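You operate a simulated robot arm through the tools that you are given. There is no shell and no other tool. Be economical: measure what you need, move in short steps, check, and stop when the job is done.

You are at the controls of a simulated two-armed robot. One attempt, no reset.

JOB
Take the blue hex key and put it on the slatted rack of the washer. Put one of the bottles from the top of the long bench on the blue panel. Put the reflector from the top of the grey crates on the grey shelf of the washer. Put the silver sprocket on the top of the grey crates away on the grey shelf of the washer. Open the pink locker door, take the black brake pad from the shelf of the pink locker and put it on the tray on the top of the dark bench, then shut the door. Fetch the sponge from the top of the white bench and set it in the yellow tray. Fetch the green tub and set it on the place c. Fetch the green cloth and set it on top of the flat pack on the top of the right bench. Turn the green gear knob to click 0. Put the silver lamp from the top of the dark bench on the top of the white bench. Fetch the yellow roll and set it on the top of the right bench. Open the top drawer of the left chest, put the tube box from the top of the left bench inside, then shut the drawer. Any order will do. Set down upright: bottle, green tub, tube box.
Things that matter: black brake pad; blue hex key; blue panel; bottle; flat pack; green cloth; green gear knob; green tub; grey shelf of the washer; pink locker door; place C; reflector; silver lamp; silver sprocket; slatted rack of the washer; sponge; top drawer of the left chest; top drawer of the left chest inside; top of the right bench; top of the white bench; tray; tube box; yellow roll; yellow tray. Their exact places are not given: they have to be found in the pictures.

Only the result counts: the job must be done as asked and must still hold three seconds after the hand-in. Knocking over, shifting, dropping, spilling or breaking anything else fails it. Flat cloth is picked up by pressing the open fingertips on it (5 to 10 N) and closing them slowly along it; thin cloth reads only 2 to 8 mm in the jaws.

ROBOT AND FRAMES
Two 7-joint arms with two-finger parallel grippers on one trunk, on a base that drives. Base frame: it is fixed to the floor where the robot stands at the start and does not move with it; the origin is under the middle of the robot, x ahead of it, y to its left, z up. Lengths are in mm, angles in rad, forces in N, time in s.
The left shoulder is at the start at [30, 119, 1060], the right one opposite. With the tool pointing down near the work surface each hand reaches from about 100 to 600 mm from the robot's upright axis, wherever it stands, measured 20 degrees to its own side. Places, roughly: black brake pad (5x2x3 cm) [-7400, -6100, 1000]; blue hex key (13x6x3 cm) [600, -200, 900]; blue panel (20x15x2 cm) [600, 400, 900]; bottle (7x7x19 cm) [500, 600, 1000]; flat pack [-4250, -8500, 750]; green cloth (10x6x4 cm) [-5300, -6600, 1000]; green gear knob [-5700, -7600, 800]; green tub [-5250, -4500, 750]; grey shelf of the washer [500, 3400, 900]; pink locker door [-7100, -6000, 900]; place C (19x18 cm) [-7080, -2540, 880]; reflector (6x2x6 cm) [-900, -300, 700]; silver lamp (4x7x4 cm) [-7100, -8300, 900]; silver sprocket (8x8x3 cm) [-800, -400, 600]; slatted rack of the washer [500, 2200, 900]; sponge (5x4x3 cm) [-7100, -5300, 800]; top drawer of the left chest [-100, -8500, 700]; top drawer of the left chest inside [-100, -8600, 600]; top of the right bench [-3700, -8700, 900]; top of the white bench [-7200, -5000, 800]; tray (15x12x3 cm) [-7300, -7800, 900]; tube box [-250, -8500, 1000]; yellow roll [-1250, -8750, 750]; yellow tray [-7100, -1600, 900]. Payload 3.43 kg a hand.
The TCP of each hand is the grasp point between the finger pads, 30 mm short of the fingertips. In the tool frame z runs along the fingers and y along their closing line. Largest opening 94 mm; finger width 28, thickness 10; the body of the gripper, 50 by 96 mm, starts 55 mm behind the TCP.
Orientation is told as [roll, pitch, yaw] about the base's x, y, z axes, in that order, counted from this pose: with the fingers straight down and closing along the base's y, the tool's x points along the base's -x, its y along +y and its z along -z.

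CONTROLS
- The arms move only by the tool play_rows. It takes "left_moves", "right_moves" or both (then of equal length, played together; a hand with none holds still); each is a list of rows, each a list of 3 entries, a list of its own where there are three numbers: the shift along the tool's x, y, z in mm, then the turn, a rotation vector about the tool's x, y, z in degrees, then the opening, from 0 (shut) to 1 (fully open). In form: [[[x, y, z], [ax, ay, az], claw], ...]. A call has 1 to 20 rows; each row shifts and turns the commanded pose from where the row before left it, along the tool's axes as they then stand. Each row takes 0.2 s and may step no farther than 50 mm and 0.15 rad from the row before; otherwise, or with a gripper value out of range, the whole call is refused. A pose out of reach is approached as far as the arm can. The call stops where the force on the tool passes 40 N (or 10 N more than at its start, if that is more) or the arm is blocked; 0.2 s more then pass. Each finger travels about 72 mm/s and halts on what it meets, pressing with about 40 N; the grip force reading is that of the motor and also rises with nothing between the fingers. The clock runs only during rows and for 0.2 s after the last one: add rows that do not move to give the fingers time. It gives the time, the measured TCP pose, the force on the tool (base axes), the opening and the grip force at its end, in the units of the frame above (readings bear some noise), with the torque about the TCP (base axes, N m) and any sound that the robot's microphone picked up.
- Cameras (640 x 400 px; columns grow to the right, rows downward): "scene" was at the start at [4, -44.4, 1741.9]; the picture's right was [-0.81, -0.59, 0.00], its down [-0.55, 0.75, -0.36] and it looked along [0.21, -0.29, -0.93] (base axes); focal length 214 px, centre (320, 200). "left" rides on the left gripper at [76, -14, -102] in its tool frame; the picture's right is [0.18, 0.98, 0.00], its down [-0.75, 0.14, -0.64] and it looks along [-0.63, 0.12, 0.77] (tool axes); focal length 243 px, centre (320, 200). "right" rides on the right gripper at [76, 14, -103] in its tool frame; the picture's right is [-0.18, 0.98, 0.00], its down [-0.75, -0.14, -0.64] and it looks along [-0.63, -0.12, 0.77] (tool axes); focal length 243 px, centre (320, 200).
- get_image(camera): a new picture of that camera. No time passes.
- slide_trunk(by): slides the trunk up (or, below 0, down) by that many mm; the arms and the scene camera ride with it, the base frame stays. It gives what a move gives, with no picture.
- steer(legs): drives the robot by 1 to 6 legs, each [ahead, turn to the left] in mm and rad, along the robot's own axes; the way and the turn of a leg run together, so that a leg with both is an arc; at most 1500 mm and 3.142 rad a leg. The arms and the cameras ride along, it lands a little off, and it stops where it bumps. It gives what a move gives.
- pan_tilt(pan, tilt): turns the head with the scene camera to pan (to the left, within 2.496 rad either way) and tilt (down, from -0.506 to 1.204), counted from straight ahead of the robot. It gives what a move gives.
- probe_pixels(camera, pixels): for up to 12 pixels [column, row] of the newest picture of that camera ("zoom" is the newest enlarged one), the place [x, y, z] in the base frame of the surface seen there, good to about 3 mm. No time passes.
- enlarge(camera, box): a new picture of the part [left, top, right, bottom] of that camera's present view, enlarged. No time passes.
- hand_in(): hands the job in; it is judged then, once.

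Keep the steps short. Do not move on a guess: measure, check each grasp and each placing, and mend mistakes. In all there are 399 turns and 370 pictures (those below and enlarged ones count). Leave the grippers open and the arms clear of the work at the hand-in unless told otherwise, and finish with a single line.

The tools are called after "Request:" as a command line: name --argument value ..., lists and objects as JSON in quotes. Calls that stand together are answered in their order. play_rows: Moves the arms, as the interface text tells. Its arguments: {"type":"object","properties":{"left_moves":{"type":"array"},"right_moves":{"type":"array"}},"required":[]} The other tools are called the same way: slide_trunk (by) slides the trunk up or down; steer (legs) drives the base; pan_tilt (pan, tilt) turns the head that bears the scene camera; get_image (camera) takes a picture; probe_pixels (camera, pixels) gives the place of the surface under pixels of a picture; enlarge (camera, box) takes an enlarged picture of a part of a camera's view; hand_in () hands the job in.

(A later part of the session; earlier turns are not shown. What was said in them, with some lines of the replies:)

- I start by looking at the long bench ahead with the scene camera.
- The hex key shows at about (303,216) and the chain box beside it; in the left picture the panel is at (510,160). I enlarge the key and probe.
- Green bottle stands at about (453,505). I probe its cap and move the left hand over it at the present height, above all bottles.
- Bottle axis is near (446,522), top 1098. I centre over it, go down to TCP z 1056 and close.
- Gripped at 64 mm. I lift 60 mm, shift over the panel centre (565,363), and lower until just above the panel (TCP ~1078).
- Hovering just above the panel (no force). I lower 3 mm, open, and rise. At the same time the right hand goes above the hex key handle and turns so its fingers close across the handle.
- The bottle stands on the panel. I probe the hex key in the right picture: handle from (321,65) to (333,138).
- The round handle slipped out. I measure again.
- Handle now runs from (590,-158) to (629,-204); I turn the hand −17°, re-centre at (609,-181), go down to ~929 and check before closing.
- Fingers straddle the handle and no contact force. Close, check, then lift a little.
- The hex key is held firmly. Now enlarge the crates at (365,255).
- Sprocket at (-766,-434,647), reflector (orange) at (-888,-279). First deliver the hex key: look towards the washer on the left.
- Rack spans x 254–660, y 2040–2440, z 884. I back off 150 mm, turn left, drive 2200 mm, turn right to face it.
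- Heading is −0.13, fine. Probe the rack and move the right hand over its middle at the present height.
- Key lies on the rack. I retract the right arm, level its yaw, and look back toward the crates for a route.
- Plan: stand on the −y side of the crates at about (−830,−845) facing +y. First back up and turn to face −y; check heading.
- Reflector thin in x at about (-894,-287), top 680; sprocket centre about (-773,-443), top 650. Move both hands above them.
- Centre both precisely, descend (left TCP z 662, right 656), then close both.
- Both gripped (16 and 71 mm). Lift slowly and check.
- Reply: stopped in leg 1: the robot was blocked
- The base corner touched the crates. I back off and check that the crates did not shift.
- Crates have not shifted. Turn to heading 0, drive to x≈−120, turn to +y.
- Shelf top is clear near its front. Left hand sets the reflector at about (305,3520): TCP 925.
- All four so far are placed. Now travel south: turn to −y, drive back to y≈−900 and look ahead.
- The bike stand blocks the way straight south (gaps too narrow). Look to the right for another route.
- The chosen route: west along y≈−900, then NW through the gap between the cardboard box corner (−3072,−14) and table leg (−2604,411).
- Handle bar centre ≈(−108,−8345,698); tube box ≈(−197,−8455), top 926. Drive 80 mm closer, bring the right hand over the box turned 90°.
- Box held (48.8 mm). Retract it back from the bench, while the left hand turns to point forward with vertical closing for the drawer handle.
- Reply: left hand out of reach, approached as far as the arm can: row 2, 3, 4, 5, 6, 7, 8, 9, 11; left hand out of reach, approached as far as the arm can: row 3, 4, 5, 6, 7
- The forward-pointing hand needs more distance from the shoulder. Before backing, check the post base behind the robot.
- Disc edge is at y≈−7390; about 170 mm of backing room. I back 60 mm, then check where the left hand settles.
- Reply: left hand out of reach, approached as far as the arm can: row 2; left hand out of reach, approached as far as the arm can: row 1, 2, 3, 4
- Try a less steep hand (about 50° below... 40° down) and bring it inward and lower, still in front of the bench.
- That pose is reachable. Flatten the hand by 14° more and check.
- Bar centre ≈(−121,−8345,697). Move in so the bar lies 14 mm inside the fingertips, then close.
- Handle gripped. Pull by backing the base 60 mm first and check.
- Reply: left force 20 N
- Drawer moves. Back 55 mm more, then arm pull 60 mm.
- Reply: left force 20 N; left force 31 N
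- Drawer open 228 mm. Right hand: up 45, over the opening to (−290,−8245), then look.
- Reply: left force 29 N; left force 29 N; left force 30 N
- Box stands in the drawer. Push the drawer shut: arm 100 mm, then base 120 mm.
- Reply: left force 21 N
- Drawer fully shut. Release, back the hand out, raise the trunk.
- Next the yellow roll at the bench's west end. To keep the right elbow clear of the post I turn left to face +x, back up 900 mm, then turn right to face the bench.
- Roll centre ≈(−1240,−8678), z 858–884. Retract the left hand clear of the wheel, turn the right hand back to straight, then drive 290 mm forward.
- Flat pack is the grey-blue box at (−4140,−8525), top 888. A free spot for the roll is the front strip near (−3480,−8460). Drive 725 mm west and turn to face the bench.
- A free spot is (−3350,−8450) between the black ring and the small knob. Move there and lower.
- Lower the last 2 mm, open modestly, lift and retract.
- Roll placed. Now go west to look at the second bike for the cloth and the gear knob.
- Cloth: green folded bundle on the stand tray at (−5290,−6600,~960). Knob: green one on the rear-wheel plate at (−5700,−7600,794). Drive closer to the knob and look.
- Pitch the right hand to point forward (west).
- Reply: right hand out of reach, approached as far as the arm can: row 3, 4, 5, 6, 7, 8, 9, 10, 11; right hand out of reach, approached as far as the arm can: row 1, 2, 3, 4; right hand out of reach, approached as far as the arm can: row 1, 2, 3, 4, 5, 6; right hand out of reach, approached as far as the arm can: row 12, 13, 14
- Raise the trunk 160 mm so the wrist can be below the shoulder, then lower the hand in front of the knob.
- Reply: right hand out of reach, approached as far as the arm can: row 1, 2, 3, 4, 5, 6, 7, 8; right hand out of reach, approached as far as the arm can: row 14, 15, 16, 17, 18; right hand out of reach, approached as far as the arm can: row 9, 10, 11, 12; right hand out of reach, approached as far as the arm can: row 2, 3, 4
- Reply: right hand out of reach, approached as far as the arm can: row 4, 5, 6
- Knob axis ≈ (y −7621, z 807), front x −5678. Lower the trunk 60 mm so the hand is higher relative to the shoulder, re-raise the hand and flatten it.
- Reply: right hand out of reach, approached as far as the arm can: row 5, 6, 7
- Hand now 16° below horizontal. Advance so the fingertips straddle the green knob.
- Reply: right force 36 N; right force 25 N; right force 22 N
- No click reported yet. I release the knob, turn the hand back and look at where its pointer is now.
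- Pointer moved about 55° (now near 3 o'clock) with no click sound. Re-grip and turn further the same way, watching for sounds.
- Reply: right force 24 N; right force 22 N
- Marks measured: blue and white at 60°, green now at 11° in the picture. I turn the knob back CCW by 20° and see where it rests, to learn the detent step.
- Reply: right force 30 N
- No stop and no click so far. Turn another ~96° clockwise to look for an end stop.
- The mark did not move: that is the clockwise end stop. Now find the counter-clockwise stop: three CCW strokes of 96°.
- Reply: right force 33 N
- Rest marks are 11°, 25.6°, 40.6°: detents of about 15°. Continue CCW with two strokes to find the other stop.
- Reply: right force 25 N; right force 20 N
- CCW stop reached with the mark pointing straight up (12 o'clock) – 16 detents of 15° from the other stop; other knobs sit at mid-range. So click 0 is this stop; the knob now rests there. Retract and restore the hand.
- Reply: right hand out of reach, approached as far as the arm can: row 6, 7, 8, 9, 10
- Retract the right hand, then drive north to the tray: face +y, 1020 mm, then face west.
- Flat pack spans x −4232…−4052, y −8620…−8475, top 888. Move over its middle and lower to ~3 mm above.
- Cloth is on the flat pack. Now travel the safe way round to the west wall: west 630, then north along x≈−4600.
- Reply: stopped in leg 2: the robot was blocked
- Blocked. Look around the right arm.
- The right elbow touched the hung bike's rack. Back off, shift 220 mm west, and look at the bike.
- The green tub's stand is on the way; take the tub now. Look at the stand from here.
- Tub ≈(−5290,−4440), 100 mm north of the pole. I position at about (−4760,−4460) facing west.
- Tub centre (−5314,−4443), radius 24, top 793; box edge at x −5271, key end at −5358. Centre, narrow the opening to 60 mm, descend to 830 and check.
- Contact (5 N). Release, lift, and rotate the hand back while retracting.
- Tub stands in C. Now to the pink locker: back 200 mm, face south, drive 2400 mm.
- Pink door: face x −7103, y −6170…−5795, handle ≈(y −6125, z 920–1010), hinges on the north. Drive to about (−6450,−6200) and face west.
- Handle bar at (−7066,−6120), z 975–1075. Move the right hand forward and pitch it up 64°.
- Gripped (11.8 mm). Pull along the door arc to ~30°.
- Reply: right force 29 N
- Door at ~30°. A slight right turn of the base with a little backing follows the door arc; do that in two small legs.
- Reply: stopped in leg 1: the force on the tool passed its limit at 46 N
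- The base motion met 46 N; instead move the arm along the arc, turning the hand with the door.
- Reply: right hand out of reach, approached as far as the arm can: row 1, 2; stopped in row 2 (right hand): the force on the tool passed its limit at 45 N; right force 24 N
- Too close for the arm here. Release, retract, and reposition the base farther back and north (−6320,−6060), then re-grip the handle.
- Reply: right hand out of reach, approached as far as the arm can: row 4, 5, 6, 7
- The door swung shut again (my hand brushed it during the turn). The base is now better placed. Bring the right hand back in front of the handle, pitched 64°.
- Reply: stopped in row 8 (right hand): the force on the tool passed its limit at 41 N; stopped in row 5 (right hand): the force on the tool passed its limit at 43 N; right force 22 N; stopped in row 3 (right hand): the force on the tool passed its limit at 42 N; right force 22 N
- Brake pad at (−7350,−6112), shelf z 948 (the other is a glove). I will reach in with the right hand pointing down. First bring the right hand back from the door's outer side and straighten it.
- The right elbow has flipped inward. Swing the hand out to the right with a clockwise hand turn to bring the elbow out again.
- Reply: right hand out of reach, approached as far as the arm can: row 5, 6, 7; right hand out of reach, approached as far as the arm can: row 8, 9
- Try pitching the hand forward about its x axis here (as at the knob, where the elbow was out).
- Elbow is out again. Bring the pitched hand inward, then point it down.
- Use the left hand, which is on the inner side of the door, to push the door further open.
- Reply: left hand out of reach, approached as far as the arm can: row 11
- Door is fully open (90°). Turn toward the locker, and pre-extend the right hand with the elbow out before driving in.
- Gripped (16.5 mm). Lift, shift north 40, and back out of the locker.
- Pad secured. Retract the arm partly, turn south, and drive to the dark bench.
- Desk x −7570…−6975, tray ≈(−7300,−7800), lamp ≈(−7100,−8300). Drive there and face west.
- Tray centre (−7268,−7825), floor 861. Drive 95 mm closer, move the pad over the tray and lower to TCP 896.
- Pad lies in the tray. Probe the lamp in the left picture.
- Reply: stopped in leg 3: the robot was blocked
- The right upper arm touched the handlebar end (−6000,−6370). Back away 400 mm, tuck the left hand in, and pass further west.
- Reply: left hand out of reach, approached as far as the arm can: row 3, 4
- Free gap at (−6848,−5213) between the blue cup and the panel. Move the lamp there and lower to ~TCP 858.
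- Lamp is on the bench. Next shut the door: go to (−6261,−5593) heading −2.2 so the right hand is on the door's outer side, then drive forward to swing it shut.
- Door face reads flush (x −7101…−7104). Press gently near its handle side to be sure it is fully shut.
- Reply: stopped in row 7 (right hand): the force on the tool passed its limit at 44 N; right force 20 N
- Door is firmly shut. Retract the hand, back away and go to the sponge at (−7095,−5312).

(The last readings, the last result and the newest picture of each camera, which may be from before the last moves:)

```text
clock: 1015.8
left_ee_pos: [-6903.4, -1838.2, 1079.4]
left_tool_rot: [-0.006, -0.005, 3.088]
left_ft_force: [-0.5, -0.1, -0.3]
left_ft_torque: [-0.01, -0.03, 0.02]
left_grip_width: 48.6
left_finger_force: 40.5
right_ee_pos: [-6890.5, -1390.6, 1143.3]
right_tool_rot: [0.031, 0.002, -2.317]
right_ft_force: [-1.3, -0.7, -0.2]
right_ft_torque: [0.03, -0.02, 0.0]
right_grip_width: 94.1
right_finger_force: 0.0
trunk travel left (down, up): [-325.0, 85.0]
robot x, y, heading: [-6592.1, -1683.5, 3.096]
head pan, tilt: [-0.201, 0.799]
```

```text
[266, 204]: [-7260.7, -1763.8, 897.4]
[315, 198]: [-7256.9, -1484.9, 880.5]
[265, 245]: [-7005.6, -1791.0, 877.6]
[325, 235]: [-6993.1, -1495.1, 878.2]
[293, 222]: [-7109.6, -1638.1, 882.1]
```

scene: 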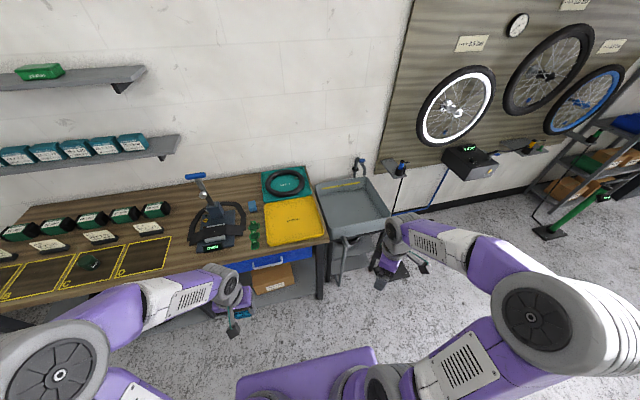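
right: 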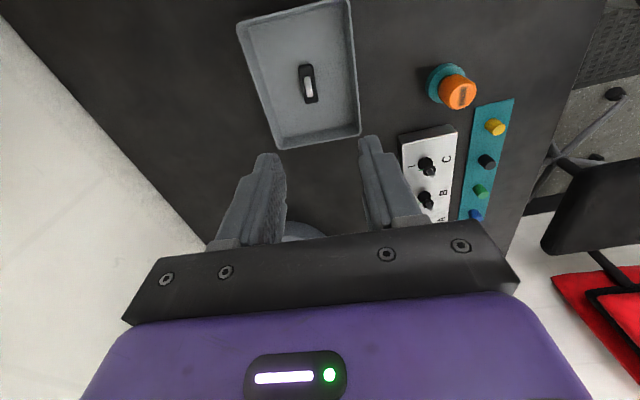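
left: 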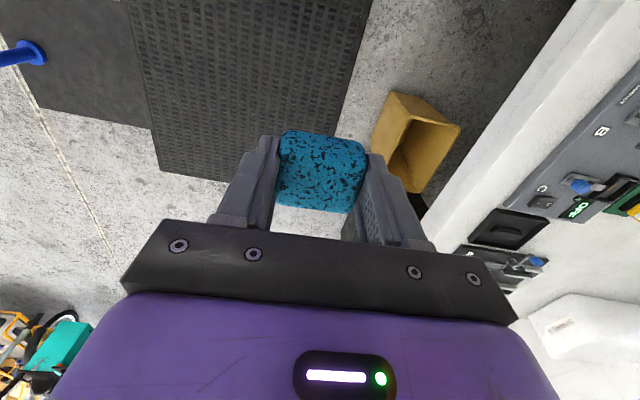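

Request:
play_rows --left_moves '[[[-30.3, -25.3, 0], [0, 0, 0], 0.1], [[-30.3, -25.3, 0], [0, 0, 0], 0.1], [[-30.3, -25.3, 0], [0, 0, 0], 0.1], [[-30.3, -25.3, 0], [0, 0, 0], 0.1], [[-30.3, -25.3, 0], [0, 0, 0], 0.1], [[-30.3, -25.3, 0], [0, 0, 0], 0.1], [[-30.3, -25.3, 0], [0, 0, 0], 0.1], [[0, 0, 45], [0, 0, 0], 0.1], [[0, 0, 45], [0, 0, 0], 0.1], [[0, 0, 45], [0, 0, 0], 0.1], [[0, 0, 24], [0, 0, 0], 0.1], [[0, 0, 0], [0, 0, 0], 0.1]]'

Request:
get_image --camera "left"

```text
clock: 1018.4
left_ee_pos: [-7105.9, -1647.5, 923.3]
left_tool_rot: [-0.006, -0.009, 3.09]
left_ft_force: [0.1, -0.4, 0.2]
left_ft_torque: [-0.02, 0.0, -0.01]
left_grip_width: 48.5
left_finger_force: 39.7
right_ee_pos: [-6889.3, -1390.9, 1144.9]
right_tool_rot: [0.032, 0.001, -2.318]
right_ft_force: [-0.1, 0.5, 1.2]
right_ft_torque: [0.0, 0.01, 0.0]
right_grip_width: 93.8
right_finger_force: 0.1
trunk travel left (down, up): [-325.0, 85.0]
robot x, y, heading: [-6591.5, -1679.7, 3.092]
head pan, tilt: [-0.201, 0.799]
```

```text
102 pictures are left
```

left: 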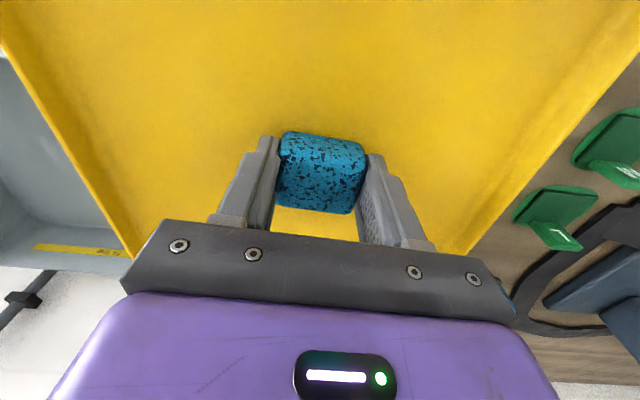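

Lower the last 7 mm, release, lift and retract.

Request:
play_rows --left_moves '[[[0, 0, 5], [0, 0, 0], 0.1], [[0, 0, 3], [0, 0, 0], 0.1], [[0, 0, 0], [0, 0, 0], 0.1], [[0, 0, 0], [0, 0, 0], 0.6], [[0, 0, 0], [0, 0, 0], 0.8], [[0, 0, 0], [0, 0, 0], 0.8], [[0, 0, -25], [0, 0, 0], 0.8], [[0, 0, -45], [0, 0, 0], 0.8], [[0, 0, -45], [0, 0, 0], 0.8], [[0, 0, -45], [0, 0, 0], 0.8], [[30, 25, 0], [0, 0, 0], 1], [[30, 25, 0], [0, 0, 0], 1], [[30, 25, 0], [0, 0, 0], 1], [[30, 25, 0], [0, 0, 0], 1], [[30, 25, 0], [0, 0, 0], 1], [[30, 25, 0], [0, 0, 0], 1], [[30, 25, 0], [0, 0, 0], 1]]'

Request:
enlarge --camera "scene" --box '[200, 160, 420, 320]'

```text
clock: 1022.0
left_ee_pos: [-6906.7, -1835.7, 1071.1]
left_tool_rot: [-0.003, -0.009, 3.087]
left_ft_force: [0.1, -0.7, -0.4]
left_ft_torque: [0.01, 0.02, 0.02]
left_grip_width: 93.8
left_finger_force: 0.0
right_ee_pos: [-6889.7, -1392.2, 1145.3]
right_tool_rot: [0.029, 0.002, -2.317]
right_ft_force: [-0.8, 0.5, 0.6]
right_ft_torque: [0.02, -0.03, -0.01]
right_grip_width: 94.1
right_finger_force: 0.0
trunk travel left (down, up): [-325.0, 85.0]
robot x, y, heading: [-6594.4, -1682.5, 3.093]
head pan, tilt: [-0.201, 0.799]
```

```text
2.50 times, centred on (310, 240) of scene
```

zoom: 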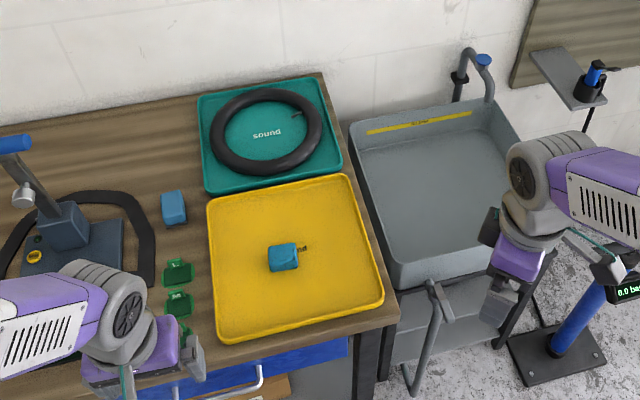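

Sponge lies in the yellow tray. Back the robot clear, then hand in.

Request:
steer --legs '[[-200, 0]]'

Request:
hand_in

```text
clock: 1023.6
left_ee_pos: [-6708.1, -1845.4, 1070.6]
left_tool_rot: [-0.006, -0.01, 3.092]
left_ft_force: [0.2, 0.2, -0.3]
left_ft_torque: [0.03, 0.01, -0.04]
left_grip_width: 94.1
left_finger_force: 0.1
right_ee_pos: [-6692.3, -1402.0, 1144.7]
right_tool_rot: [0.032, 0.001, -2.315]
right_ft_force: [-0.1, 0.3, 0.2]
right_ft_torque: [0.01, 0.01, -0.01]
right_grip_width: 93.7
right_finger_force: 0.1
trunk travel left (down, up): [-325.0, 85.0]
robot x, y, heading: [-6391.8, -1687.8, 3.098]
head pan, tilt: [-0.201, 0.799]
```

```text
The job is handed in.
```

All twelve tasks are carried out and handed in, with one unconfirmed: I took the green knob's counter-clockwise end stop (mark straight up) as click 0 because no click sounds came through; the robot also bumped the grey crates, the hung bike and the other bike's handlebar, with the crates' position measured unchanged and the bikes only looked at.
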